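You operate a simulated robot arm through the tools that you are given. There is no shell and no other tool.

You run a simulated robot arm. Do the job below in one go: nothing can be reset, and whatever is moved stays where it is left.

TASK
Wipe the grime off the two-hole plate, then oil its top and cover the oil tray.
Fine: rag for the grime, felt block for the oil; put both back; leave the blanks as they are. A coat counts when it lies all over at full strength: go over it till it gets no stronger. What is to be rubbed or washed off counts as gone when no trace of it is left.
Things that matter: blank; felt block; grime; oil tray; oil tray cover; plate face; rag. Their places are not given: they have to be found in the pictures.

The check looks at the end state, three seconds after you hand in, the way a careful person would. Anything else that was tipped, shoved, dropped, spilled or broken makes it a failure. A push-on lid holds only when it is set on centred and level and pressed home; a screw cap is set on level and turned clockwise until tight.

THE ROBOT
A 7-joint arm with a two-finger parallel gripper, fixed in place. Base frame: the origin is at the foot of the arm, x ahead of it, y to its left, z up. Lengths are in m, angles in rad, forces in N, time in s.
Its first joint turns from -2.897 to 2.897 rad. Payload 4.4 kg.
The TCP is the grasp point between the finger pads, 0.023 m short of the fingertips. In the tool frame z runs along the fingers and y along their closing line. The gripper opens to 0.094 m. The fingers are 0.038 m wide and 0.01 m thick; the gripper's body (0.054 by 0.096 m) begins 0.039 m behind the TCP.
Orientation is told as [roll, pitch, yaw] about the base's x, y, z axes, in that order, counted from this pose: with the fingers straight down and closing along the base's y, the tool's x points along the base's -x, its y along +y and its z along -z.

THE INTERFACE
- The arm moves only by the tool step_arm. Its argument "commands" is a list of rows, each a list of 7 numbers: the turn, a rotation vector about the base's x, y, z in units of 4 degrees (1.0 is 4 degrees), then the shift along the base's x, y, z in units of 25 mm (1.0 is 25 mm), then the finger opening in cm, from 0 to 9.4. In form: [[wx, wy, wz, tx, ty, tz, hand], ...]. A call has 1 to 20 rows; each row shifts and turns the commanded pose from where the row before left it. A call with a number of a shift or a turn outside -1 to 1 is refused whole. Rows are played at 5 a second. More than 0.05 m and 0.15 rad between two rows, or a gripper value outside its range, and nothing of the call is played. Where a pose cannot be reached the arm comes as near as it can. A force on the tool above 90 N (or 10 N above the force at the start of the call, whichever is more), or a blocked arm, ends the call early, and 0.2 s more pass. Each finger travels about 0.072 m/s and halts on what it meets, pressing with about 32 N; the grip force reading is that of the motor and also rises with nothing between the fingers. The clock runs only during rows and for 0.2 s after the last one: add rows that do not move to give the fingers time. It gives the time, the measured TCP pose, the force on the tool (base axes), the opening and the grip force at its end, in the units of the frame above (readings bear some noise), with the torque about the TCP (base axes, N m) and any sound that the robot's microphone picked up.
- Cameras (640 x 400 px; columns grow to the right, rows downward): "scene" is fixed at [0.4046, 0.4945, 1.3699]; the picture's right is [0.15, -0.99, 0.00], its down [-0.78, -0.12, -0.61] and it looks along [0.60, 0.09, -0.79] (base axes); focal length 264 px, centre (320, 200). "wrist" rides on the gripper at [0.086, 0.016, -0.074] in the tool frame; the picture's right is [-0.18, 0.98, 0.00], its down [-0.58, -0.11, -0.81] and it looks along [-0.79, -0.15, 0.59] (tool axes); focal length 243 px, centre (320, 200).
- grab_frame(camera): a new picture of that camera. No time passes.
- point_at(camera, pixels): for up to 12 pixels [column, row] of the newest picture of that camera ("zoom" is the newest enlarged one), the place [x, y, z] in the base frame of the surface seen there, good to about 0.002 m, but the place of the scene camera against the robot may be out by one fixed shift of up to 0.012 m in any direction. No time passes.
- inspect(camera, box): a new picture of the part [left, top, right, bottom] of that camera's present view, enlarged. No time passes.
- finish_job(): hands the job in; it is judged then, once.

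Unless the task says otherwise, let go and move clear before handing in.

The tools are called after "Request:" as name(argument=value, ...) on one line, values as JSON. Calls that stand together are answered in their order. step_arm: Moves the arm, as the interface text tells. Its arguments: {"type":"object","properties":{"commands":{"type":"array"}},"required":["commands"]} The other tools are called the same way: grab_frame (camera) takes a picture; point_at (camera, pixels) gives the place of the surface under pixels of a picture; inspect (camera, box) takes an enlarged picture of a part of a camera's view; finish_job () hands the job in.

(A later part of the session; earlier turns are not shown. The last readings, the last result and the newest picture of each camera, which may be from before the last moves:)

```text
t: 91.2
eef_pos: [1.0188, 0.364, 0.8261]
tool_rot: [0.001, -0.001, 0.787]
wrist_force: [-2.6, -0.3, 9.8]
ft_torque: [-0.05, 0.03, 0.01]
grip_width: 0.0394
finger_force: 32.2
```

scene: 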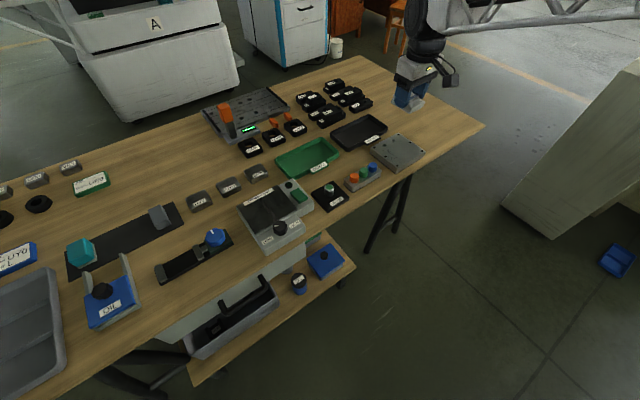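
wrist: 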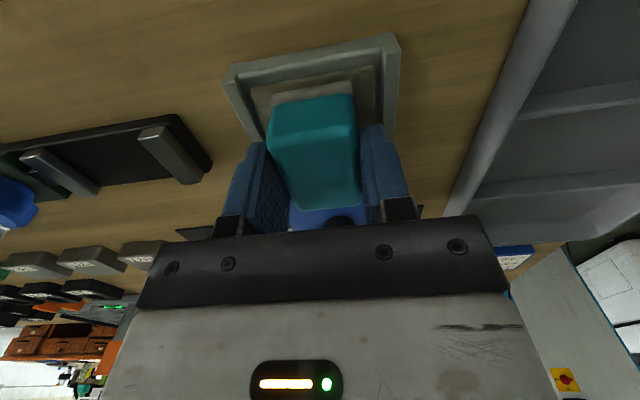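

Contact with 9.8 N. I'll press slightly more and make the first stroke along p (72 mm), then view.

Request:
step_arm(commands=[[0, 0, 0, 0, 0, -0.02, 2.5], [0, 0, 0, 0.291, 0.291, 0, 2.5], [0, 0, 0, 0.291, 0.291, 0, 2.5], [0, 0, 0, 0.291, 0.291, 0, 2.5], [0, 0, 0, 0.291, 0.291, 0, 2.5], [0, 0, 0, 0.291, 0.291, 0, 2.5], [0, 0, 0, 0.291, 0.291, 0, 2.5], [0, 0, 0, 0.291, 0.291, 0, 2.5], [0, 0, 0, 0, 0, 0, 2.5]])

Request:
inspect(camera="scene", box=[356, 125, 436, 175])

Request:
grab_frame(camera="wrist")

```text
t: 93.2
eef_pos: [1.0694, 0.4134, 0.8235]
tool_rot: [0.0, 0.002, 0.786]
wrist_force: [0.1, 0.6, -0.3]
ft_torque: [0.02, 0.03, 0.02]
grip_width: 0.039
finger_force: 32.1
```

```text
8.00 times, centred on (396, 150) of scene
```

zoom: 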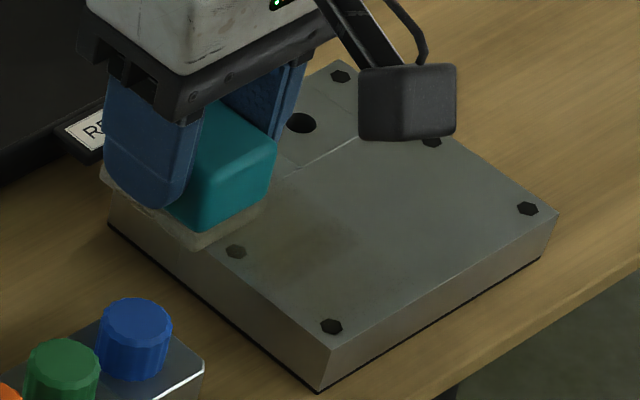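

```text
taken
```

wrist: 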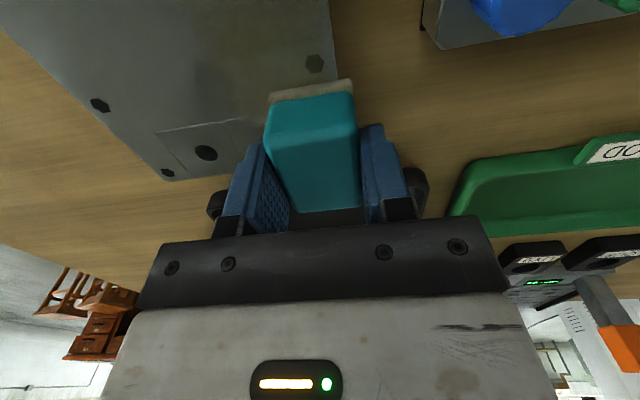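

On the far strip the force fell to zero at z 0.8235, so that two-hole strip seems lower than the main face. I'll zoom to check whether the block still sits square in the grip.

Request:
inspect(camera="scene", box=[362, 135, 402, 160])

Request:
inspect(camera="wrist", box=[240, 40, 400, 140])

```text
16.00 times, centred on (382, 148) of scene
```

zoom: 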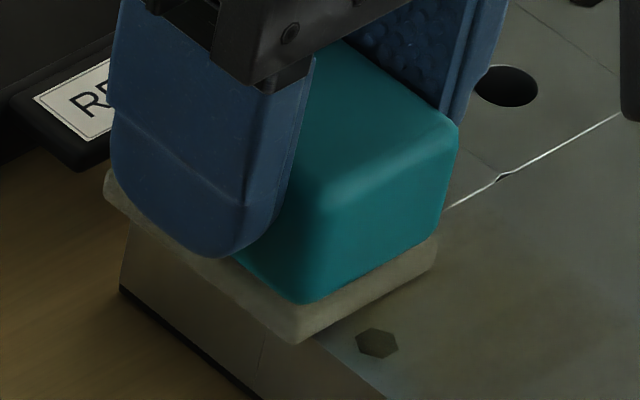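

```text
4.00 times, centred on (320, 90) of wrist
```

zoom: 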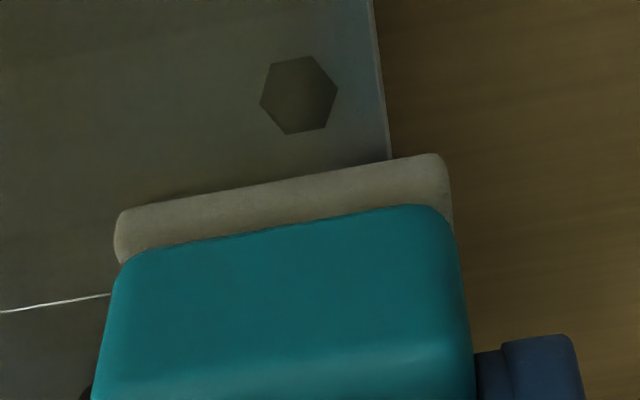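

The block sits square. I'll step down here to find the strip's contact height.

Request:
step_arm(commands=[[0, 0, 0, 0, 0, -0.04, 2.5], [0, 0, 0, 0, 0, 0, 2.5]])

Request:
step_arm(commands=[[0, 0, 0, 0, 0, -0.04, 2.5], [0, 0, 0, 0, 0, 0, 2.5]])

```text
t: 93.8
eef_pos: [1.0694, 0.4138, 0.824]
tool_rot: [0.0, 0.002, 0.788]
wrist_force: [0.6, 0.0, -0.5]
ft_torque: [-0.01, 0.02, -0.03]
grip_width: 0.039
finger_force: 32.1
```

```text
t: 94.4
eef_pos: [1.0685, 0.4141, 0.8251]
tool_rot: [0.0, 0.0, 0.787]
wrist_force: [-0.3, -0.9, 5.1]
ft_torque: [0.07, -0.02, 0.0]
grip_width: 0.0392
finger_force: 31.4
```

Contact of 5 N here now. I'll press 0.7 mm more and stroke back, reading the force.

Request:
step_arm(commands=[[0, 0, 0, 0, 0, -0.03, 2.5], [0, 0, 0, -0.291, -0.291, 0, 2.5], [0, 0, 0, -0.291, -0.291, 0, 2.5], [0, 0, 0, -0.291, -0.291, 0, 2.5], [0, 0, 0, 0, 0, 0, 2.5]])

Request:
step_arm(commands=[[0, 0, 0, -0.291, -0.291, 0, 2.5], [0, 0, 0, -0.291, -0.291, 0, 2.5], [0, 0, 0, -0.291, -0.291, 0, 2.5], [0, 0, 0, -0.291, -0.291, 0, 2.5], [0, 0, 0, 0, 0, 0, 2.5]])

Request:
inspect(camera="scene", box=[356, 125, 436, 175])

```text
t: 95.6
eef_pos: [1.0475, 0.3914, 0.8234]
tool_rot: [-0.001, -0.001, 0.786]
wrist_force: [4.5, 7.4, 22.5]
ft_torque: [0.35, -0.33, 0.06]
grip_width: 0.039
finger_force: 31.8
```

```text
t: 96.8
eef_pos: [1.0177, 0.3622, 0.8229]
tool_rot: [0.0, 0.001, 0.785]
wrist_force: [4.2, 3.5, 25.5]
ft_torque: [0.09, -0.21, -0.01]
grip_width: 0.0393
finger_force: 32.1
```

```text
8.00 times, centred on (396, 150) of scene
```

zoom: 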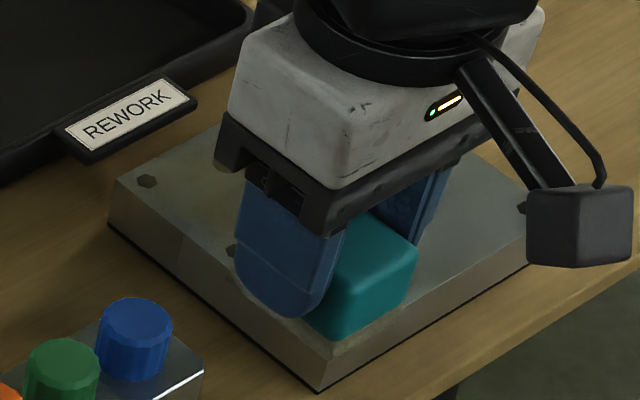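

Force is 25 N at the near end, OK, and the plate hasn't moved. I'll shift -20 mm in q and do a full forward-and-back stroke, dipping ~1 mm on the strip.

Request:
step_arm(commands=[[0, 0, 0, 0.283, -0.283, 0, 2.5], [0, 0, 0, 0.283, -0.283, 0, 2.5], [0, 0, 0, 0.291, 0.291, 0, 2.5], [0, 0, 0, 0.291, 0.291, 0, 2.5], [0, 0, 0, 0.291, 0.291, 0, 2.5], [0, 0, 0, 0.291, 0.291, 0, 2.5], [0, 0, 0, 0.291, 0.291, -0.015, 2.5], [0, 0, 0, 0.291, 0.291, -0.015, 2.5], [0, 0, 0, 0.291, 0.291, -0.01, 2.5], [0, 0, 0, 0, 0, 0, 2.5]])

Request:
step_arm(commands=[[0, 0, 0, -0.291, -0.291, 0.01, 2.5], [0, 0, 0, -0.291, -0.291, 0.015, 2.5], [0, 0, 0, -0.291, -0.291, 0.015, 2.5], [0, 0, 0, -0.291, -0.291, 0, 2.5], [0, 0, 0, -0.291, -0.291, 0, 2.5], [0, 0, 0, -0.291, -0.291, 0, 2.5], [0, 0, 0, -0.291, -0.291, 0, 2.5], [0, 0, 0, 0, 0, 0, 2.5]])

Request:
inspect(camera="scene", box=[356, 125, 436, 175])

```text
t: 99.0
eef_pos: [1.0837, 0.4002, 0.8206]
tool_rot: [-0.002, 0.0, 0.787]
wrist_force: [-0.5, -0.7, 5.5]
ft_torque: [0.1, -0.07, 0.02]
grip_width: 0.0392
finger_force: 31.9
```

```text
t: 100.8
eef_pos: [1.0325, 0.3488, 0.8215]
tool_rot: [-0.002, 0.002, 0.787]
wrist_force: [0.3, 0.3, -0.1]
ft_torque: [0.01, 0.01, 0.01]
grip_width: 0.0391
finger_force: 32.1
```

```text
8.00 times, centred on (396, 150) of scene
```

zoom: 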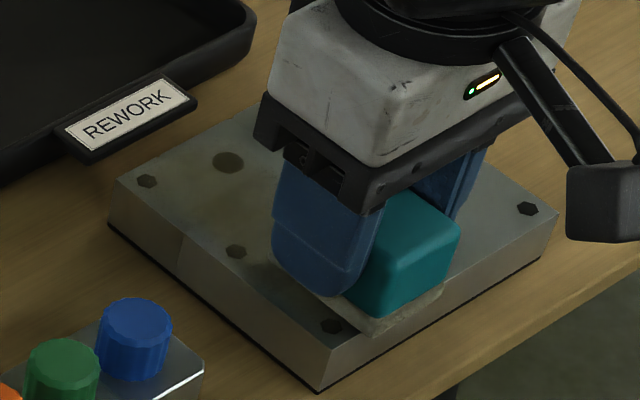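

Force has dropped to zero although z is lower, so the block is creeping upward in the grip under load. I'll use lighter pressure (about 8–10 N); find contact again.

Request:
step_arm(commands=[[0, 0, 0, 0, 0, -0.03, 2.5], [0, 0, 0, 0, 0, 0, 2.5]])

Request:
step_arm(commands=[[0, 0, 0, 0, 0, -0.03, 2.5], [0, 0, 0, 0, 0, 0, 2.5]])

Request:
inspect(camera="wrist", box=[240, 60, 400, 160])

```text
t: 101.4
eef_pos: [1.0329, 0.3494, 0.8214]
tool_rot: [-0.001, 0.0, 0.788]
wrist_force: [1.2, -0.3, -0.2]
ft_torque: [0.01, 0.01, -0.01]
grip_width: 0.0391
finger_force: 32.1
```

```text
t: 102.0
eef_pos: [1.0325, 0.3484, 0.8217]
tool_rot: [0.001, 0.001, 0.786]
wrist_force: [-0.4, 0.4, 1.4]
ft_torque: [0.0, 0.0, 0.03]
grip_width: 0.039
finger_force: 32.3
```

```text
4.00 times, centred on (320, 110) of wrist
```

zoom: 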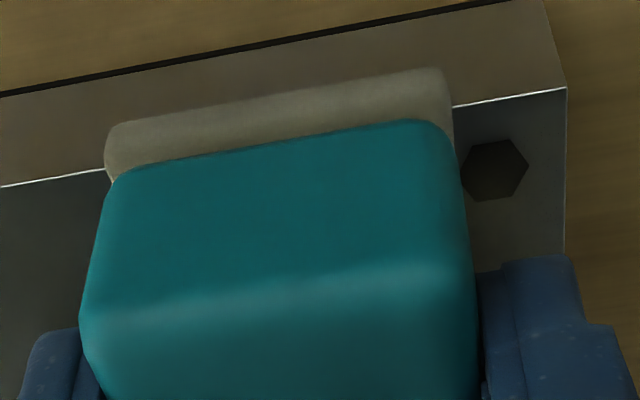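

I'll measure the block's pose in the grip directly: pad edges, handle edges, and the plate right beside.

Request:
point_at(camera="zoom", pixels=[[280, 98], [280, 125], [280, 150], [280, 230], [280, 320], [280, 380], [500, 120], [60, 220], [490, 170], [130, 140], [430, 90], [540, 200]])

Request:
inspect(camera="scene", box=[386, 145, 426, 170])

```text
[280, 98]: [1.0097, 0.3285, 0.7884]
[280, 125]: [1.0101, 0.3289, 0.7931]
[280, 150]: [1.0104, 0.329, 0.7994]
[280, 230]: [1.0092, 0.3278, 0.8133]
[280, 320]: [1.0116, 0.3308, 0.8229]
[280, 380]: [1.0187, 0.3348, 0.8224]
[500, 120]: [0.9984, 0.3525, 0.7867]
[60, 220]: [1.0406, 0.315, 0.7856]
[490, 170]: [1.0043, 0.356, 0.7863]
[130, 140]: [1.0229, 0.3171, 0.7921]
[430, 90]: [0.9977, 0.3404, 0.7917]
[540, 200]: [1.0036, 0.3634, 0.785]
```

```text
16.00 times, centred on (406, 158) of scene
```

zoom: 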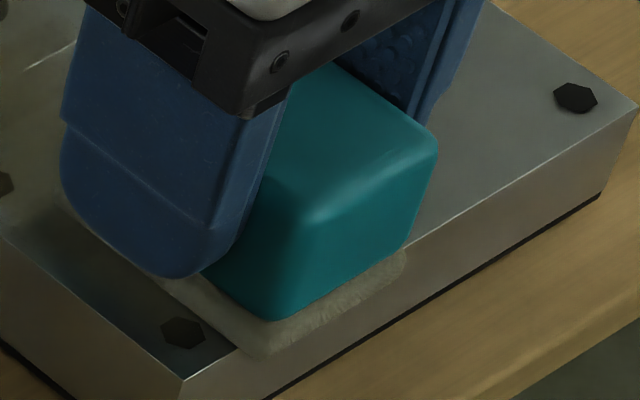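

The block has slipped about 5 mm up and 5 mm toward -p in the grip; it now rests flat on the plate. I'll continue with lighter pressure, checking force often.

Request:
step_arm(commands=[[0, 0, 0, 0, 0, -0.025, 2.5], [0, 0, 0, 0.291, 0.291, 0, 2.5], [0, 0, 0, 0.291, 0.291, 0, 2.5], [0, 0, 0, 0.291, 0.291, 0, 2.5], [0, 0, 0, 0, 0, 0, 2.5]])

Request:
step_arm(commands=[[0, 0, 0, 0.291, 0.291, 0, 2.5], [0, 0, 0, 0.291, 0.291, 0, 2.5], [0, 0, 0, 0.291, 0.291, 0, 2.5], [0, 0, 0, 0.291, 0.291, 0, 2.5], [0, 0, 0, 0, 0, 0, 2.5]])

Request:
grab_frame(camera="wrist")

Request:
inspect(camera="scene", box=[356, 125, 436, 175])

```text
t: 103.2
eef_pos: [1.0532, 0.3704, 0.822]
tool_rot: [0.001, -0.001, 0.785]
wrist_force: [-0.8, -3.2, 8.1]
ft_torque: [0.09, -0.15, -0.02]
grip_width: 0.0391
finger_force: 32.8
```

```text
t: 104.4
eef_pos: [1.0835, 0.4002, 0.8197]
tool_rot: [0.0, 0.002, 0.787]
wrist_force: [-1.0, -0.9, 10.1]
ft_torque: [0.12, -0.12, 0.01]
grip_width: 0.0392
finger_force: 31.8
```

```text
taken
```

wrist: 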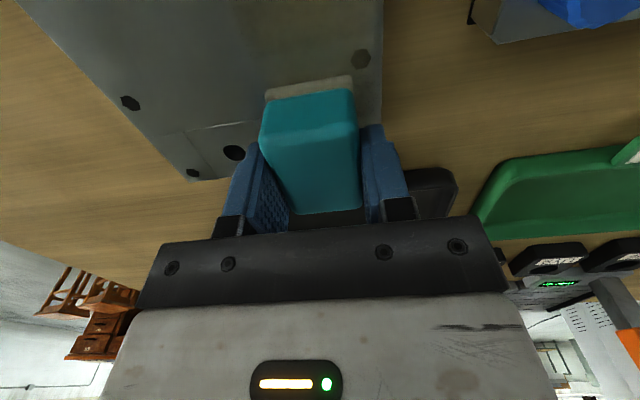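

```text
8.00 times, centred on (396, 150) of scene
```

zoom: 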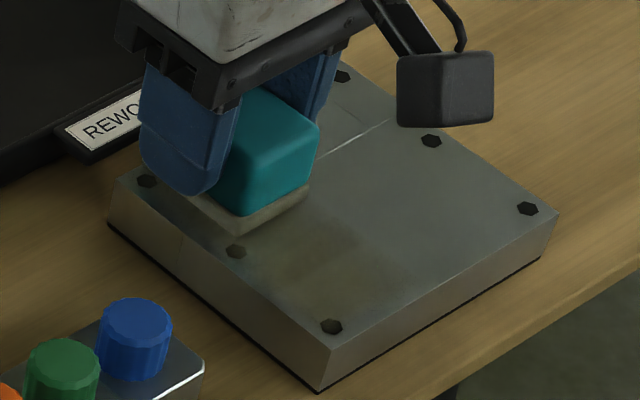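

Forces are now 8–10 N and a tinted film is appearing. I'll extend to the far edge, shift to q≈0.010 and stroke back.

Request:
step_arm(commands=[[0, 0, 0, 0.17, 0.17, 0, 2.5], [0, 0, 0, 0.283, -0.283, 0, 2.5], [0, 0, 0, 0.283, -0.283, 0, 2.5], [0, 0, 0, -0.303, -0.303, 0, 2.5], [0, 0, 0, -0.303, -0.303, 0, 2.5], [0, 0, 0, -0.303, -0.303, 0, 2.5], [0, 0, 0, 0, 0, 0, 2.5]])

Request:
step_arm(commands=[[0, 0, 0, -0.303, -0.303, 0, 2.5], [0, 0, 0, -0.303, -0.303, 0, 2.5], [0, 0, 0, -0.303, -0.303, 0, 2.5], [0, 0, 0, -0.303, -0.303, 0, 2.5], [0, 0, 0, 0, 0, 0, 2.5]])

```text
t: 106.0
eef_pos: [1.0784, 0.3677, 0.8201]
tool_rot: [0.0, -0.001, 0.788]
wrist_force: [2.2, 3.2, 10.8]
ft_torque: [0.29, -0.23, 0.02]
grip_width: 0.0396
finger_force: 32.2
```

```text
t: 107.2
eef_pos: [1.0489, 0.3369, 0.8206]
tool_rot: [0.0, 0.0, 0.785]
wrist_force: [1.4, 0.7, 8.2]
ft_torque: [0.2, -0.23, 0.02]
grip_width: 0.039
finger_force: 31.5
```

Forces steady at 8–11 N. I'll continue the serpentine at q≈-0.010 (forward) and q≈-0.030 (back).

Request:
step_arm(commands=[[0, 0, 0, 0.283, -0.283, 0, 2.5], [0, 0, 0, 0.283, -0.283, 0, 2.5], [0, 0, 0, 0.303, 0.303, 0, 2.5], [0, 0, 0, 0.303, 0.303, 0, 2.5], [0, 0, 0, 0.303, 0.303, 0, 2.5], [0, 0, 0, 0.303, 0.303, 0, 2.5], [0, 0, 0, 0.303, 0.303, 0, 2.5], [0, 0, 0, 0.303, 0.303, 0, 2.5], [0, 0, 0, 0.303, 0.303, 0, 2.5], [0, 0, 0, 0, 0, 0, 2.5]])

Request:
step_arm(commands=[[0, 0, 0, 0.283, -0.283, 0, 2.5], [0, 0, 0, 0.283, -0.283, 0, 2.5], [0, 0, 0, -0.303, -0.303, 0, 2.5], [0, 0, 0, -0.303, -0.303, 0, 2.5], [0, 0, 0, -0.303, -0.303, 0, 2.5], [0, 0, 0, -0.303, -0.303, 0, 2.5], [0, 0, 0, -0.303, -0.303, 0, 2.5], [0, 0, 0, -0.303, -0.303, 0, 2.5], [0, 0, 0, -0.303, -0.303, 0, 2.5], [0, 0, 0, 0, 0, 0, 2.5]])

Request:
inspect(camera="scene", box=[356, 125, 436, 175])

```text
t: 109.4
eef_pos: [1.1163, 0.3761, 0.8193]
tool_rot: [0.0, 0.0, 0.786]
wrist_force: [1.2, -0.4, 3.3]
ft_torque: [0.02, -0.1, -0.01]
grip_width: 0.0393
finger_force: 32.1
```

```text
t: 111.6
eef_pos: [1.0755, 0.3078, 0.82]
tool_rot: [0.0, 0.001, 0.785]
wrist_force: [0.1, -0.5, 2.2]
ft_torque: [0.03, -0.09, -0.03]
grip_width: 0.0389
finger_force: 31.8
```

```text
8.00 times, centred on (396, 150) of scene
```

zoom: 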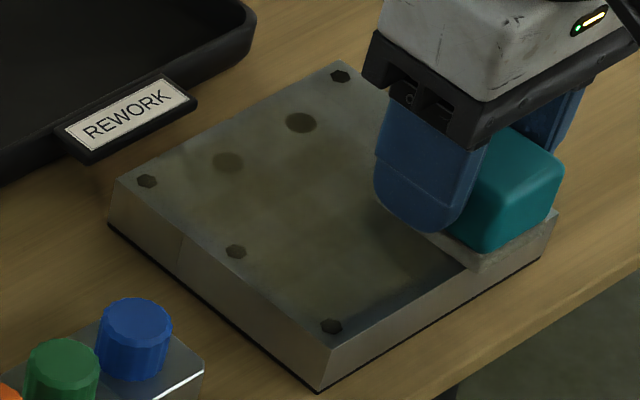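

The film is spreading; near edge and sides are weaker. Force fell to 2 N, so I'll lower 0.6 mm and stroke q≈-0.048 forward and back.

Request:
step_arm(commands=[[0, 0, 0, 0.26, -0.26, -0.025, 2.5], [0, 0, 0, 0.26, -0.26, 0, 2.5], [0, 0, 0, -0.1, -0.1, 0, 2.5], [0, 0, 0, 0.32, 0.32, 0, 2.5], [0, 0, 0, 0.303, 0.303, 0, 2.5], [0, 0, 0, 0.303, 0.303, 0, 2.5], [0, 0, 0, 0.303, 0.303, 0, 2.5], [0, 0, 0, 0, 0, 0, 2.5]])

Request:
step_arm(commands=[[0, 0, 0, 0.303, 0.303, 0, 2.5], [0, 0, 0, 0.303, 0.303, 0, 2.5], [0, 0, 0, 0.303, 0.303, 0, 2.5], [0, 0, 0, 0.1, 0.1, 0, 2.5], [0, 0, 0, 0, 0, 0, 2.5]])

Request:
step_arm(commands=[[0, 0, 0, -0.303, -0.303, 0, 2.5], [0, 0, 0, -0.303, -0.303, 0, 2.5], [0, 0, 0, -0.303, -0.303, 0, 2.5], [0, 0, 0, -0.303, -0.303, 0, 2.5], [0, 0, 0, -0.303, -0.303, 0, 2.5], [0, 0, 0, -0.303, -0.303, 0, 2.5], [0, 0, 0, -0.303, -0.303, 0, 2.5], [0, 0, 0, -0.1, -0.1, 0, 2.5], [0, 0, 0, 0, 0, 0, 2.5]])

Request:
inspect(camera="scene", box=[356, 125, 436, 175])

```text
t: 113.4
eef_pos: [1.1183, 0.3247, 0.8198]
tool_rot: [-0.001, 0.0, 0.785]
wrist_force: [-1.4, -2.3, 8.7]
ft_torque: [0.09, -0.09, -0.01]
grip_width: 0.039
finger_force: 32.1
```

```text
t: 114.6
eef_pos: [1.144, 0.3481, 0.8197]
tool_rot: [0.001, -0.002, 0.788]
wrist_force: [0.0, -1.9, 7.0]
ft_torque: [0.07, -0.09, -0.02]
grip_width: 0.0394
finger_force: 32.1
```

```text
t: 116.6
eef_pos: [1.0875, 0.2926, 0.8201]
tool_rot: [0.0, 0.002, 0.787]
wrist_force: [-2.2, 1.2, 6.1]
ft_torque: [0.15, -0.06, 0.07]
grip_width: 0.0393
finger_force: 31.9
```

```text
8.00 times, centred on (396, 150) of scene
```

zoom: 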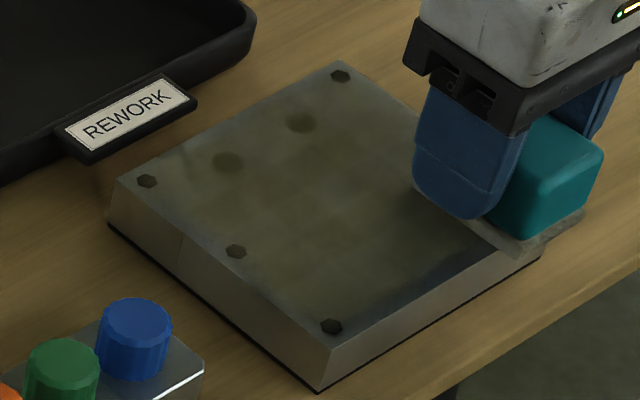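

Centre is coated; borders look weaker. I'll do a perimeter pass: near edge along +q, then the left edge.

Request:
step_arm(commands=[[0, 0, 0, -0.3, 0.3, 0, 2.5], [0, 0, 0, -0.3, 0.3, 0, 2.5], [0, 0, 0, -0.3, 0.3, 0, 2.5], [0, 0, 0, -0.3, 0.3, 0, 2.5], [0, 0, 0, 0, 0, 0, 2.5]])

Request:
step_arm(commands=[[0, 0, 0, -0.3, 0.3, 0, 2.5], [0, 0, 0, -0.3, 0.3, 0, 2.5], [0, 0, 0, -0.3, 0.3, 0, 2.5], [0, 0, 0, -0.3, 0.3, 0, 2.5], [0, 0, 0, -0.3, 0.3, 0, 2.5], [0, 0, 0, 0, 0, 0, 2.5]])

Request:
inspect(camera="scene", box=[356, 125, 436, 175])

Request:
inspect(camera="wrist", box=[240, 60, 400, 160])

```text
t: 117.8
eef_pos: [1.0572, 0.3245, 0.8179]
tool_rot: [-0.001, 0.0, 0.786]
wrist_force: [0.6, -0.5, 2.1]
ft_torque: [0.04, -0.07, -0.01]
grip_width: 0.0392
finger_force: 31.4
```

```text
t: 119.2
eef_pos: [1.0193, 0.362, 0.8191]
tool_rot: [0.0, 0.001, 0.786]
wrist_force: [0.0, 0.0, 0.6]
ft_torque: [-0.03, 0.02, 0.02]
grip_width: 0.0391
finger_force: 31.4
```

```text
8.00 times, centred on (396, 150) of scene
```

zoom: 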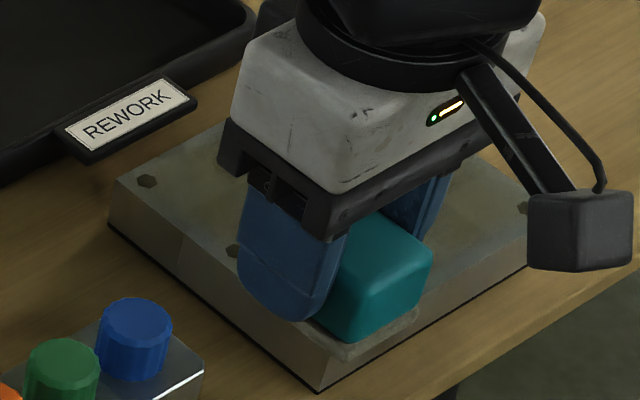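

```text
4.00 times, centred on (320, 110) of wrist
```

zoom: 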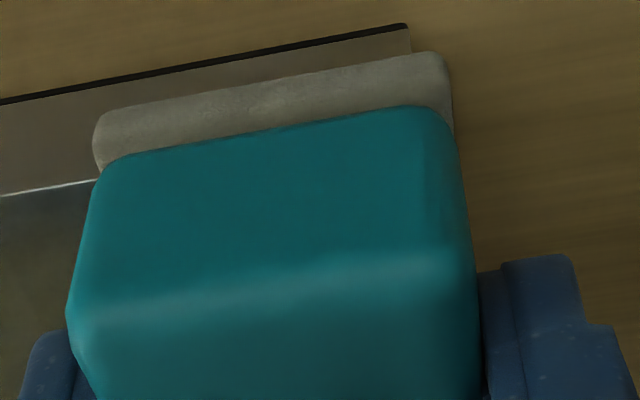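

The felt now looks paler (depleted) and has slid in the grip. I'll move it onto the plate's middle, set it down, and regrip it square before re-dipping.

Request:
step_arm(commands=[[0, 0, 0, 0.3, 0.3, -0.015, 2.5], [0, 0, 0, 0.3, 0.3, 0, 2.5], [0, 0, 0, 0.3, 0.3, 0, 2.5], [0, 0, 0, 0.3, -0.3, 0, 2.5], [0, 0, 0, 0.3, -0.3, 0, 2.5], [0, 0, 0, 0, 0, 0, 2.5]])

Request:
inspect(camera="wrist", box=[240, 60, 400, 160])

Request:
point_at(camera="zoom", pixels=[[280, 98], [280, 125], [280, 150], [280, 230], [280, 320], [280, 380], [110, 140], [430, 80]])

```text
t: 120.6
eef_pos: [1.0579, 0.3677, 0.8194]
tool_rot: [0.0, 0.001, 0.788]
wrist_force: [0.1, 0.9, 1.1]
ft_torque: [0.05, -0.01, 0.01]
grip_width: 0.039
finger_force: 31.9
```

```text
4.00 times, centred on (320, 110) of wrist
```

zoom: 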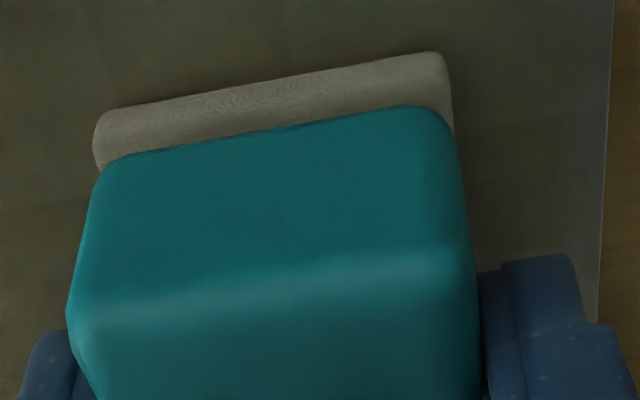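

```text
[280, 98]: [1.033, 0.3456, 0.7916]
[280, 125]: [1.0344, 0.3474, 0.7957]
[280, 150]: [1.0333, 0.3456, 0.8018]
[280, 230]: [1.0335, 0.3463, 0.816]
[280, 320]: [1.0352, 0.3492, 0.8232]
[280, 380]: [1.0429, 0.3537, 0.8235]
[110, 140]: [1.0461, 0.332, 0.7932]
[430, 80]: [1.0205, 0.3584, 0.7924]
```

Block centre is 7 mm toward -p and 7.5 mm up relative to the original grip. I'll open, shift the hand accordingly, and regrip.

Request:
step_arm(commands=[[0, 0, 0, 0, 0, 0, 5.5], [0, 0, 0, 0, 0, 0, 5.5], [0, 0, 0, 0, 0, 0, 5.5], [0, 0, 0, -0.2, -0.2, 0.3, 5.5], [0, 0, 0, 0, 0, 0, 5.5], [0, 0, 0, 0, 0, 0, 2.5], [0, 0, 0, 0, 0, 0, 2.5], [0, 0, 0, 0, 0, 0, 2.5], [0, 0, 0, 0, 0, 0, 2.5]])

Request:
inspect(camera="wrist", box=[240, 60, 400, 160])

Request:
point_at(camera="zoom", pixels=[[280, 120], [280, 150], [280, 230], [280, 330], [280, 380]])

```text
t: 122.6
eef_pos: [1.0522, 0.3634, 0.8275]
tool_rot: [0.0, 0.0, 0.787]
wrist_force: [0.6, 0.3, 2.7]
ft_torque: [-0.09, -0.02, -0.01]
grip_width: 0.0393
finger_force: 31.7
```

```text
4.00 times, centred on (320, 110) of wrist
```

zoom: 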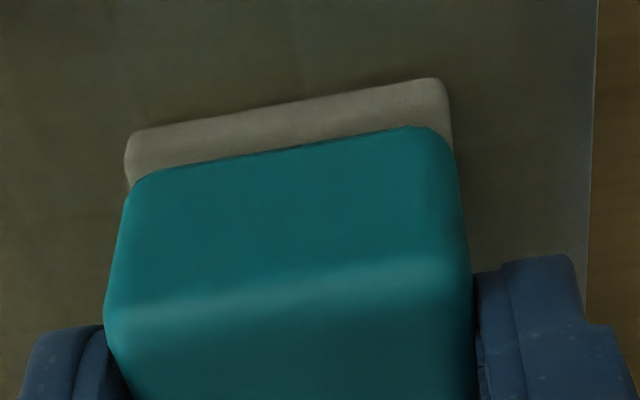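

```text
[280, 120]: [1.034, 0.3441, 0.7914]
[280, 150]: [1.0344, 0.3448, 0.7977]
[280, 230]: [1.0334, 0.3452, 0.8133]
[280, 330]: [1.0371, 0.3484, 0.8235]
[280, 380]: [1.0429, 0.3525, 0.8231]
```

Regripped as at the start. I'll lift and check the coat from both cameras.

Request:
step_arm(commands=[[0, 0, 0, 0, 0, 0.5, 2.5], [0, 0, 0, 0, 0, 1, 2.5], [0, 0, 0, 0, 0, 1, 2.5], [0, 0, 0, 0, 0, 1, 2.5], [0, 0, 0, 0, 0, 1, 2.5], [0, 0, 0, 0, 0, 1, 2.5], [0, 0, 0, -0.5, 0.5, 1, 2.5], [0, 0, 0, 0, 0, 0, 2.5]])

Request:
inspect(camera="wrist", box=[160, 0, 480, 20])

Request:
inspect(camera="scene", box=[356, 125, 436, 175])

```text
t: 124.4
eef_pos: [1.0396, 0.3761, 0.9888]
tool_rot: [0.0, 0.001, 0.787]
wrist_force: [-0.2, -0.5, -0.6]
ft_torque: [-0.01, 0.0, -0.01]
grip_width: 0.0393
finger_force: 31.9
```

```text
2.00 times, centred on (320, 10) of wrist
```

zoom: 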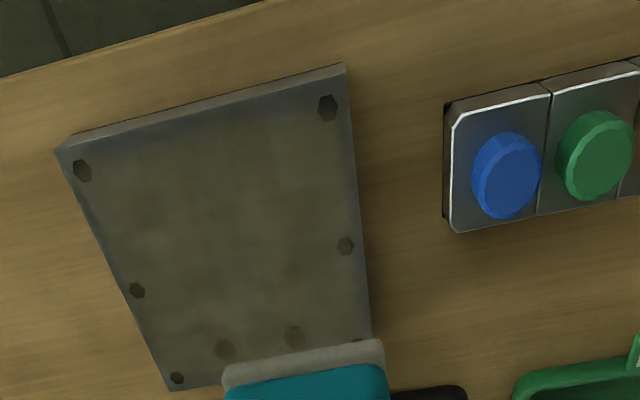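

```text
8.00 times, centred on (396, 150) of scene
```

zoom: 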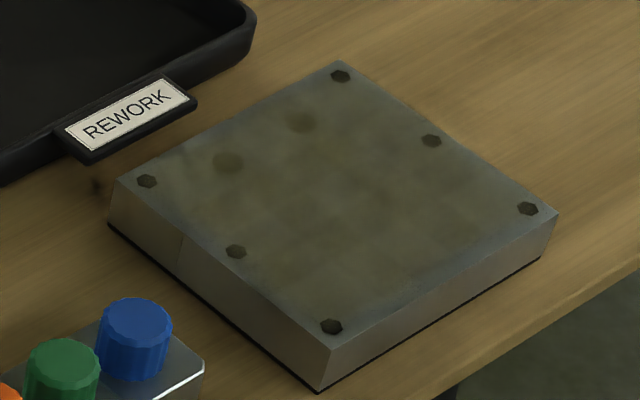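

The middle is coated; a border about 8–10 mm wide all around is still thin. I also see a dark spot near zoom (95,185) that I want to check.

Request:
inspect(camera="scene", box=[352, 138, 384, 158])

Request:
point_at(camera="zoom", pixels=[[310, 200], [320, 210], [100, 100]])

Request:
inspect(camera="scene", box=[62, 235, 190, 355])

```text
16.00 times, centred on (368, 148) of scene
```

zoom: 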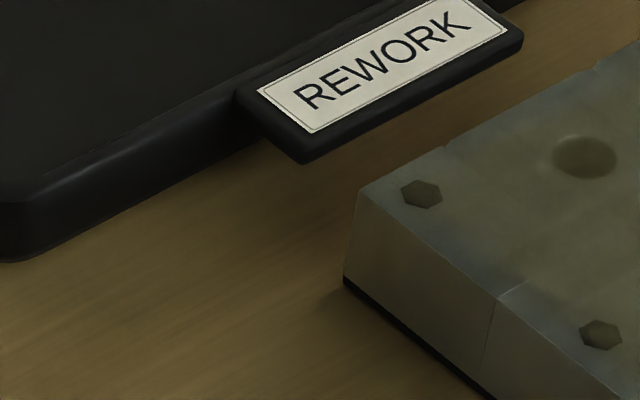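

```text
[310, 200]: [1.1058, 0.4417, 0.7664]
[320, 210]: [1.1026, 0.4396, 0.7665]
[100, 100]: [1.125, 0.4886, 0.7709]
```

```text
3.33 times, centred on (126, 295) of scene
```

zoom: 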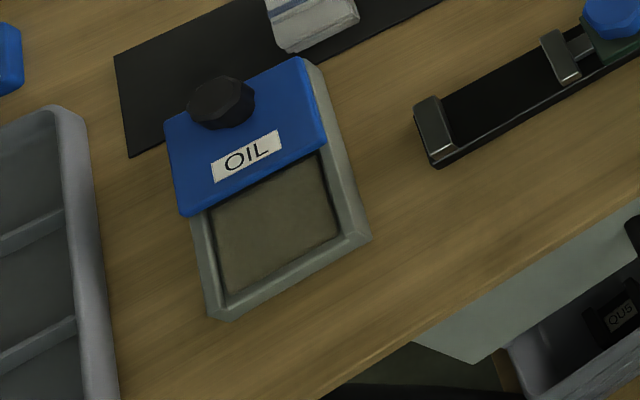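

The dark spot was just shading; the bench is clean. I'll take the felt back to the tray for more oil.

Request:
step_arm(commands=[[0, 0, 0, -0.865, 0.944, 0, 2.5], [0, 0, 0, -0.865, 0.944, 0, 2.5], [0, 0, 0, -0.865, 0.944, 0, 2.5], [0, 0, 0, -0.865, 0.944, 0, 2.5], [0, 0, 0, -0.865, 0.944, 0, 2.5], [0, 0, 0, -0.865, 0.944, 0, 2.5], [0, 0, 0, -0.865, 0.944, 0, 2.5], [0, 0, 0, -0.865, 0.944, 0, 2.5], [0, 0, 0, -0.865, 0.944, 0, 2.5], [0, 0, 0, -0.865, 0.944, 0, 2.5], [0, 0, 0, -0.865, 0.944, 0, 2.5], [0, 0, 0, -0.865, 0.944, 0, 2.5], [0, 0, 0, -0.865, 0.944, 0, 2.5]])

Request:
step_arm(commands=[[0, 0, 0, -0.865, 0.944, 0, 2.5], [0, 0, 0, -0.865, 0.944, 0, 2.5], [0, 0, 0, -0.865, 0.944, 0, 2.5], [0, 0, 0, -0.865, 0.944, 0, 2.5], [0, 0, 0, -0.865, 0.944, 0, 2.5], [0, 0, 0, -0.865, 0.944, 0, 2.5], [0, 0, 0, -0.865, 0.944, 0, 2.5], [0, 0, 0, -0.865, 0.944, 0, 2.5], [0, 0, 0, -0.865, 0.944, 0, 2.5], [0, 0, 0, -0.865, 0.944, 0, 2.5], [0, 0, 0, -0.865, 0.944, 0, 2.5], [0, 0, 0, -0.865, 0.944, 0, 2.5], [0, 0, 0, 0, 0, 0, 2.5], [0, 0, 0, 0, 0, 0, 2.5]])

Request:
inspect(camera="wrist", box=[240, 60, 400, 160])

```text
t: 127.2
eef_pos: [0.7591, 0.6826, 0.9884]
tool_rot: [0.001, 0.0, 0.785]
wrist_force: [-0.1, 0.2, -0.6]
ft_torque: [0.02, -0.04, -0.01]
grip_width: 0.0394
finger_force: 32.1
```

```text
t: 130.2
eef_pos: [0.4995, 0.966, 0.9881]
tool_rot: [0.0, -0.001, 0.786]
wrist_force: [-0.3, -0.2, -0.3]
ft_torque: [-0.01, -0.01, 0.0]
grip_width: 0.0391
finger_force: 31.9
```

```text
4.00 times, centred on (320, 110) of wrist
```

zoom: 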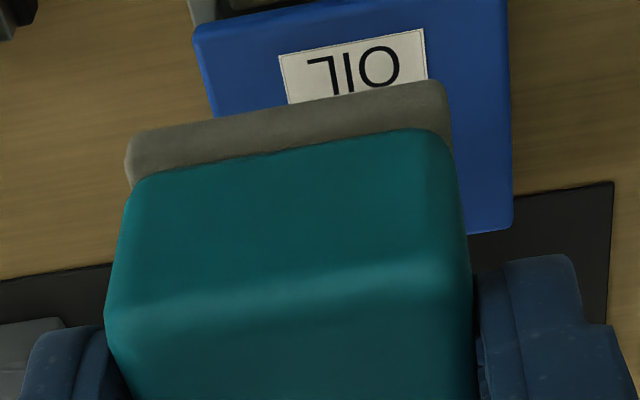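

Positioned over the tray; the pad is visibly paler than after the first dip. Descending to dip.

Request:
step_arm(commands=[[0, 0, 0, 0, 0, -1, 2.5], [0, 0, 0, 0, 0, -1, 2.5], [0, 0, 0, 0, 0, -1, 2.5], [0, 0, 0, 0, 0, -1, 2.5], [0, 0, 0, 0, 0, -1, 2.5], [0, 0, 0, 0, 0, -1, 2.5], [0, 0, 0, 0, 0, -0.5, 2.5], [0, 0, 0, 0, 0, 0, 2.5]])

Request:
step_arm(commands=[[0, 0, 0, 0, 0, -0.12, 2.5], [0, 0, 0, 0, 0, 0, 2.5]])

Request:
step_arm(commands=[[0, 0, 0, 0, 0, -0.05, 2.5], [0, 0, 0, 0, 0, 0, 2.5]])

```text
t: 132.0
eef_pos: [0.4995, 0.9654, 0.8255]
tool_rot: [0.0, 0.0, 0.787]
wrist_force: [-0.3, 0.0, -0.6]
ft_torque: [0.01, -0.01, -0.01]
grip_width: 0.0391
finger_force: 32.0
```

```text
t: 132.6
eef_pos: [0.5009, 0.9647, 0.824]
tool_rot: [0.001, 0.002, 0.787]
wrist_force: [-0.5, -0.1, -0.6]
ft_torque: [-0.01, -0.01, -0.02]
grip_width: 0.0391
finger_force: 31.5
```

```text
t: 133.2
eef_pos: [0.4997, 0.9657, 0.8224]
tool_rot: [0.001, 0.0, 0.789]
wrist_force: [0.9, -0.8, -1.1]
ft_torque: [-0.01, -0.02, 0.02]
grip_width: 0.0392
finger_force: 32.0
```

Request:
step_arm(commands=[[0, 0, 0, 0, 0, -0.05, 2.5], [0, 0, 0, 0, 0, 0, 2.5]])

Request:
step_arm(commands=[[0, 0, 0, 0, 0, -0.04, 2.5], [0, 0, 0, 0, 0, 0, 2.5]])

```text
t: 133.8
eef_pos: [0.4996, 0.9641, 0.8213]
tool_rot: [0.0, 0.002, 0.787]
wrist_force: [-0.2, -0.3, 0.0]
ft_torque: [-0.02, 0.02, 0.01]
grip_width: 0.0396
finger_force: 31.8
```

```text
t: 134.4
eef_pos: [0.5002, 0.9664, 0.8212]
tool_rot: [0.0, -0.002, 0.788]
wrist_force: [1.5, -1.7, 9.1]
ft_torque: [-0.15, -0.01, -0.02]
grip_width: 0.0393
finger_force: 32.4
```

Good contact at 9 N. I'll dwell with a tiny rub, then lift.

Request:
step_arm(commands=[[0, 0, 0, 0.06, -0.06, 0, 2.5], [0, 0, 0, -0.12, 0.12, 0, 2.5], [0, 0, 0, 0.06, -0.06, 0, 2.5], [0, 0, 0, 0, 0, 0, 2.5], [0, 0, 0, 0, 0, 0, 2.5], [0, 0, 0, 0, 0, 0, 2.5], [0, 0, 0, 0, 0, 0.5, 2.5], [0, 0, 0, 0, 0, 1, 2.5], [0, 0, 0, 0, 0, 1, 2.5], [0, 0, 0, 0, 0, 1, 2.5], [0, 0, 0, 0, 0, 1, 2.5], [0, 0, 0, 0, 0, 1, 2.5], [0, 0, 0, 0, 0, 1, 2.5], [0, 0, 0, 0, 0, 0, 2.5]])

Request:
inspect(camera="wrist", box=[240, 60, 400, 160])

```text
t: 137.4
eef_pos: [0.5014, 0.965, 0.983]
tool_rot: [0.001, -0.001, 0.788]
wrist_force: [-0.7, 0.0, -0.8]
ft_torque: [0.0, 0.0, 0.04]
grip_width: 0.0392
finger_force: 31.8
```

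```text
4.00 times, centred on (320, 110) of wrist
```

zoom: 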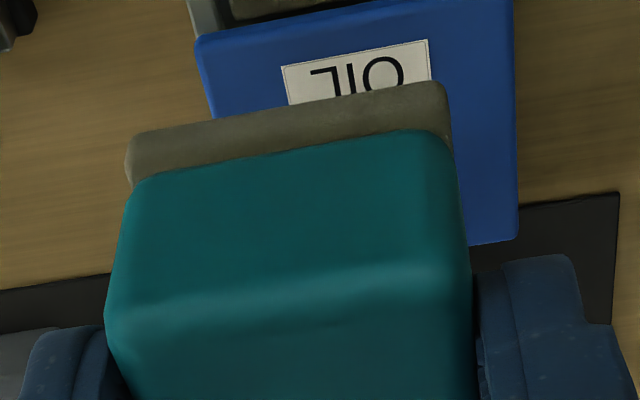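

The pad is loaded again. Moving to the plate's near-left corner, closer to the edges this time ([1.012, 0.3595]).

Request:
step_arm(commands=[[0, 0, 0, 0.787, -0.932, 0, 2.5], [0, 0, 0, 0.787, -0.932, 0, 2.5], [0, 0, 0, 0.787, -0.932, 0, 2.5], [0, 0, 0, 0.787, -0.932, 0, 2.5], [0, 0, 0, 0.787, -0.932, 0, 2.5], [0, 0, 0, 0.787, -0.932, 0, 2.5], [0, 0, 0, 0.787, -0.932, 0, 2.5], [0, 0, 0, 0.787, -0.932, 0, 2.5], [0, 0, 0, 0.787, -0.932, 0, 2.5], [0, 0, 0, 0.787, -0.932, 0, 2.5], [0, 0, 0, 0.787, -0.932, 0, 2.5], [0, 0, 0, 0.787, -0.932, 0, 2.5], [0, 0, 0, 0.787, -0.932, 0, 2.5]])

Request:
step_arm(commands=[[0, 0, 0, 0.787, -0.932, 0, 2.5], [0, 0, 0, 0.787, -0.932, 0, 2.5], [0, 0, 0, 0.787, -0.932, 0, 2.5], [0, 0, 0, 0.787, -0.932, 0, 2.5], [0, 0, 0, 0.787, -0.932, 0, 2.5], [0, 0, 0, 0.787, -0.932, 0, 2.5], [0, 0, 0, 0.787, -0.932, 0, 2.5], [0, 0, 0, 0.787, -0.932, 0, 2.5], [0, 0, 0, 0.787, -0.932, 0, 2.5], [0, 0, 0, 0.787, -0.932, 0, 2.5], [0, 0, 0, 0.787, -0.932, 0, 2.5], [0, 0, 0, 0.787, -0.932, 0, 2.5], [0, 0, 0, 0.787, -0.932, 0, 2.5], [0, 0, 0, 0, 0, 0, 2.5], [0, 0, 0, 0, 0, 0, 2.5]])

Request:
step_arm(commands=[[0, 0, 0, 0, 0, -1, 2.5], [0, 0, 0, 0, 0, -1, 2.5], [0, 0, 0, 0, 0, -1, 2.5], [0, 0, 0, 0, 0, -1, 2.5], [0, 0, 0, 0, 0, -1, 2.5], [0, 0, 0, 0, 0, -1, 2.5], [0, 0, 0, 0, 0, 0, 2.5]])

```text
t: 140.2
eef_pos: [0.7561, 0.6636, 0.9816]
tool_rot: [0.0, 0.0, 0.787]
wrist_force: [0.5, 0.1, -1.0]
ft_torque: [-0.01, 0.01, -0.03]
grip_width: 0.0393
finger_force: 32.1
```

```text
t: 143.4
eef_pos: [1.0155, 0.3586, 0.9837]
tool_rot: [0.0, 0.0, 0.785]
wrist_force: [0.4, 0.1, -1.4]
ft_torque: [0.04, -0.02, 0.03]
grip_width: 0.0393
finger_force: 32.2
```

```text
t: 145.0
eef_pos: [1.0126, 0.3591, 0.8323]
tool_rot: [-0.001, 0.0, 0.787]
wrist_force: [0.4, 0.0, -0.5]
ft_torque: [0.01, 0.01, 0.01]
grip_width: 0.0394
finger_force: 32.0
```

At z 0.832 without contact; stepping down to touch.

Request:
step_arm(commands=[[0, 0, 0, 0, 0, -0.14, 2.5], [0, 0, 0, 0, 0, 0, 2.5]])

Request:
step_arm(commands=[[0, 0, 0, 0, 0, -0.05, 2.5], [0, 0, 0, 0, 0, 0, 2.5]])

Request:
step_arm(commands=[[0, 0, 0, 0, 0, -0.04, 2.5], [0, 0, 0, 0, 0, 0, 2.5]])

```text
t: 145.6
eef_pos: [1.0122, 0.3599, 0.8299]
tool_rot: [0.002, 0.0, 0.789]
wrist_force: [0.8, -0.5, -0.2]
ft_torque: [-0.02, 0.0, -0.02]
grip_width: 0.039
finger_force: 32.0
```

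```text
t: 146.2
eef_pos: [1.013, 0.3592, 0.829]
tool_rot: [-0.002, 0.002, 0.788]
wrist_force: [-1.2, 0.2, -0.6]
ft_torque: [-0.01, 0.03, 0.0]
grip_width: 0.0392
finger_force: 32.3
```

```text
t: 146.8
eef_pos: [1.0127, 0.3601, 0.8267]
tool_rot: [-0.001, 0.001, 0.786]
wrist_force: [0.6, 0.3, 2.3]
ft_torque: [0.0, -0.03, -0.01]
grip_width: 0.0391
finger_force: 31.9
```

Touching at 2.3 N; press 0.5 mm more and stroke the near edge along -q.

Request:
step_arm(commands=[[0, 0, 0, 0, 0, -0.022, 2.5], [0, 0, 0, 0.294, -0.294, 0, 2.5], [0, 0, 0, 0.294, -0.294, 0, 2.5], [0, 0, 0, 0.294, -0.294, 0, 2.5], [0, 0, 0, 0, 0, 0, 2.5]])

Request:
step_arm(commands=[[0, 0, 0, 0.294, -0.294, 0, 2.5], [0, 0, 0, 0.294, -0.294, 0, 2.5], [0, 0, 0, 0.294, -0.294, 0, 2.5], [0, 0, 0, 0.294, -0.294, 0, 2.5], [0, 0, 0, 0, 0, 0, 2.5]])

Request:
inspect(camera="scene", box=[356, 125, 436, 175])

```text
t: 148.0
eef_pos: [1.0341, 0.3389, 0.8274]
tool_rot: [0.0, 0.0, 0.786]
wrist_force: [-2.1, 4.0, 12.4]
ft_torque: [0.17, 0.03, -0.01]
grip_width: 0.0392
finger_force: 31.7
```

```text
t: 149.2
eef_pos: [1.064, 0.308, 0.8273]
tool_rot: [0.001, 0.001, 0.787]
wrist_force: [-2.8, 4.4, 15.6]
ft_torque: [0.16, 0.03, 0.0]
grip_width: 0.0391
finger_force: 32.4
```

```text
8.00 times, centred on (396, 150) of scene
```

zoom: 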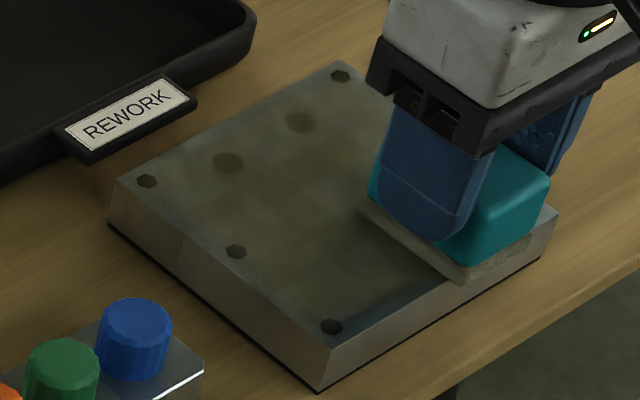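

Force 15 N, I'll ease 0.4 mm. Continue to the near-right corner, then up the right edge.

Request:
step_arm(commands=[[0, 0, 0, 0.294, -0.294, 0.015, 2.5], [0, 0, 0, 0.25, -0.25, 0, 2.5], [0, 0, 0, 0.297, 0.297, 0, 2.5], [0, 0, 0, 0.297, 0.297, 0, 2.5], [0, 0, 0, 0.297, 0.297, 0, 2.5], [0, 0, 0, 0.297, 0.297, 0, 2.5], [0, 0, 0, 0, 0, 0, 2.5]])

Request:
step_arm(commands=[[0, 0, 0, 0.297, 0.297, 0, 2.5], [0, 0, 0, 0.297, 0.297, 0, 2.5], [0, 0, 0, 0.297, 0.297, 0, 2.5], [0, 0, 0, 0.297, 0.297, 0, 2.5], [0, 0, 0, 0, 0, 0, 2.5]])

Request:
inspect(camera="scene", box=[356, 125, 436, 175])

Request:
grab_frame(camera="wrist")

```text
t: 150.8
eef_pos: [1.1059, 0.3255, 0.8271]
tool_rot: [-0.001, 0.001, 0.786]
wrist_force: [-2.2, -2.8, 11.7]
ft_torque: [-0.07, 0.0, -0.02]
grip_width: 0.039
finger_force: 32.3
```

```text
t: 152.0
eef_pos: [1.1367, 0.3546, 0.8264]
tool_rot: [0.0, 0.0, 0.786]
wrist_force: [-0.4, -2.2, 7.5]
ft_torque: [-0.09, -0.01, 0.0]
grip_width: 0.039
finger_force: 31.7
```

```text
8.00 times, centred on (396, 150) of scene
```

zoom: 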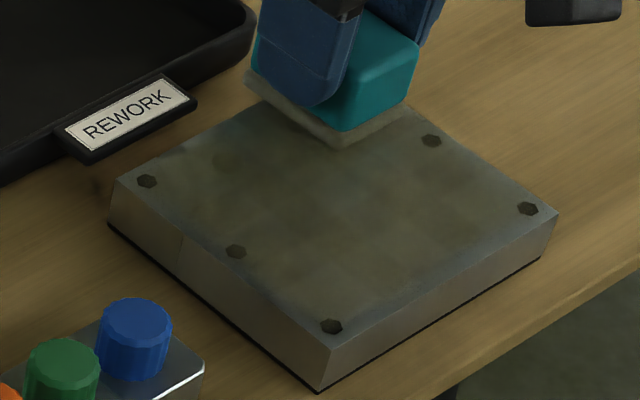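

```text
taken
```

wrist: 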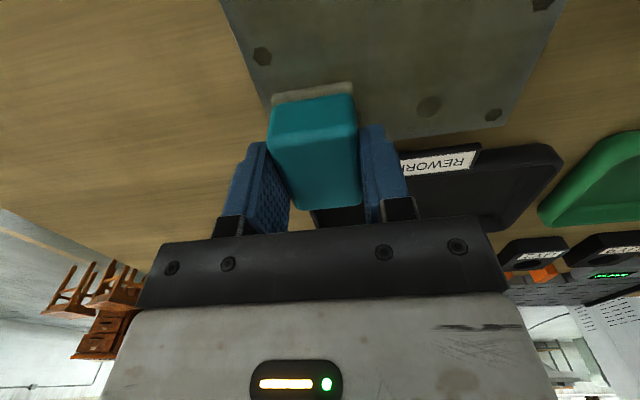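

I only reached q≈-0.040; the outermost rim still looks grey. I'll go closer to the edges: right edge at q≈-0.054 back down to p≈-0.048.

Request:
step_arm(commands=[[0, 0, 0, 0.3, -0.1, 0, 2.5], [0, 0, 0, 0.25, -0.15, 0, 2.5], [0, 0, 0, -0.3, -0.3, 0, 2.5], [0, 0, 0, -0.3, -0.3, 0, 2.5], [0, 0, 0, -0.3, -0.3, 0, 2.5], [0, 0, 0, -0.3, -0.3, 0, 2.5], [0, 0, 0, 0, 0, 0, 2.5]])

Request:
step_arm(commands=[[0, 0, 0, -0.3, -0.3, 0, 2.5], [0, 0, 0, -0.3, -0.3, 0, 2.5], [0, 0, 0, -0.3, -0.3, 0, 2.5], [0, 0, 0, -0.3, -0.3, 0, 2.5], [0, 0, 0, -0.2, -0.2, 0, 2.5], [0, 0, 0, 0, 0, 0, 2.5]])

Request:
inspect(camera="scene", box=[356, 125, 436, 175])

```text
t: 153.6
eef_pos: [1.121, 0.3173, 0.8267]
tool_rot: [-0.001, 0.0, 0.784]
wrist_force: [1.4, 0.3, 8.7]
ft_torque: [0.15, -0.23, 0.04]
grip_width: 0.0393
finger_force: 31.8
```

```text
t: 155.0
eef_pos: [1.085, 0.2832, 0.8271]
tool_rot: [0.001, -0.001, 0.786]
wrist_force: [0.7, 2.2, 8.1]
ft_torque: [0.16, -0.07, -0.01]
grip_width: 0.0392
finger_force: 31.9
```

```text
8.00 times, centred on (396, 150) of scene
```

zoom: 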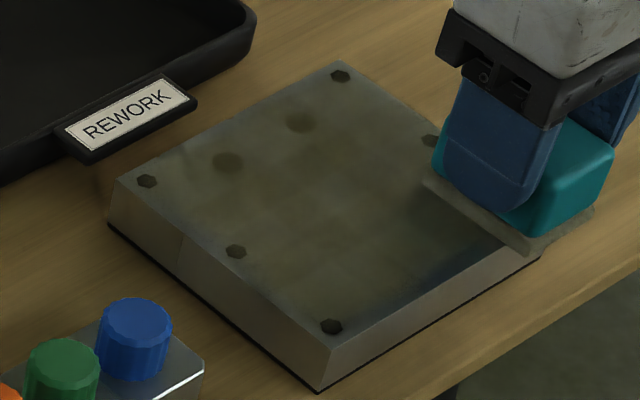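

Right edge improved. Now the near edge along +q at p≈-0.047, then the left edge.

Request:
step_arm(commands=[[0, 0, 0, -0.08, -0.08, 0, 2.5], [0, 0, 0, -0.303, 0.303, 0, 2.5], [0, 0, 0, -0.303, 0.303, 0, 2.5], [0, 0, 0, -0.303, 0.303, 0, 2.5], [0, 0, 0, -0.303, 0.303, 0, 2.5], [0, 0, 0, -0.303, 0.303, 0, 2.5], [0, 0, 0, 0, 0, 0, 2.5]])

Request:
step_arm(commands=[[0, 0, 0, -0.303, 0.303, 0, 2.5], [0, 0, 0, -0.303, 0.303, 0, 2.5], [0, 0, 0, -0.303, 0.303, 0, 2.5], [0, 0, 0, -0.303, 0.303, 0, 2.5], [0, 0, 0, -0.303, 0.303, 0, 2.5], [0, 0, 0, 0, 0, 0, 2.5]])

Request:
step_arm(commands=[[0, 0, 0, 0.3, 0.3, 0, 2.5], [0, 0, 0, 0.3, 0.3, 0, 2.5], [0, 0, 0, 0.3, 0.3, 0, 2.5], [0, 0, 0, 0.3, 0.3, 0, 2.5], [0, 0, 0, 0.3, 0.3, 0, 2.5], [0, 0, 0, 0, 0, 0, 2.5]])

Request:
inspect(camera="scene", box=[356, 125, 436, 175])

```text
t: 156.6
eef_pos: [1.0437, 0.3197, 0.8267]
tool_rot: [0.0, 0.0, 0.785]
wrist_force: [1.1, -1.3, 3.5]
ft_torque: [-0.01, -0.04, 0.0]
grip_width: 0.0394
finger_force: 31.7
```

```text
t: 158.0
eef_pos: [1.0066, 0.3577, 0.8274]
tool_rot: [0.0, 0.0, 0.785]
wrist_force: [-0.8, -0.2, -0.4]
ft_torque: [0.01, -0.01, 0.01]
grip_width: 0.039
finger_force: 32.7
```

```text
t: 159.4
eef_pos: [1.0444, 0.3944, 0.8268]
tool_rot: [0.001, 0.001, 0.788]
wrist_force: [-0.6, 0.0, -1.3]
ft_torque: [0.01, 0.02, 0.0]
grip_width: 0.039
finger_force: 32.0
```

```text
8.00 times, centred on (396, 150) of scene
```

zoom: 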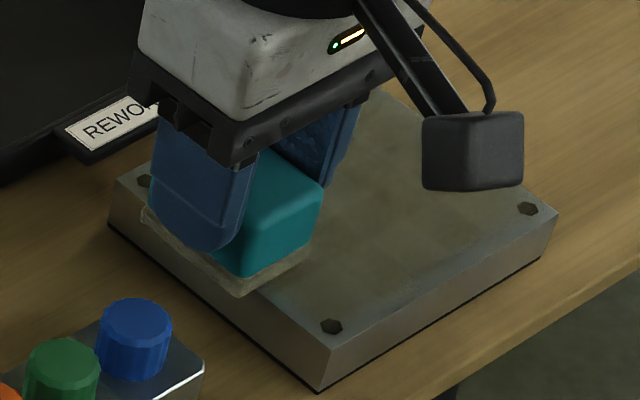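

Contact was lost for the left-edge stroke. I'll step down to regain ~8 N.

Request:
step_arm(commands=[[0, 0, 0, 0, 0, -0.04, 2.5], [0, 0, 0, 0, 0, 0, 2.5]])

Request:
step_arm(commands=[[0, 0, 0, 0, 0, -0.03, 2.5], [0, 0, 0, 0, 0, 0, 2.5]])

```text
t: 160.0
eef_pos: [1.0434, 0.3945, 0.8268]
tool_rot: [0.001, -0.003, 0.787]
wrist_force: [-0.4, 0.3, 6.1]
ft_torque: [-0.04, 0.03, -0.01]
grip_width: 0.039
finger_force: 31.8
```

```text
t: 160.6
eef_pos: [1.0448, 0.3943, 0.8264]
tool_rot: [-0.001, -0.001, 0.788]
wrist_force: [0.1, 2.3, 15.3]
ft_torque: [0.03, -0.04, 0.03]
grip_width: 0.0389
finger_force: 31.7
```

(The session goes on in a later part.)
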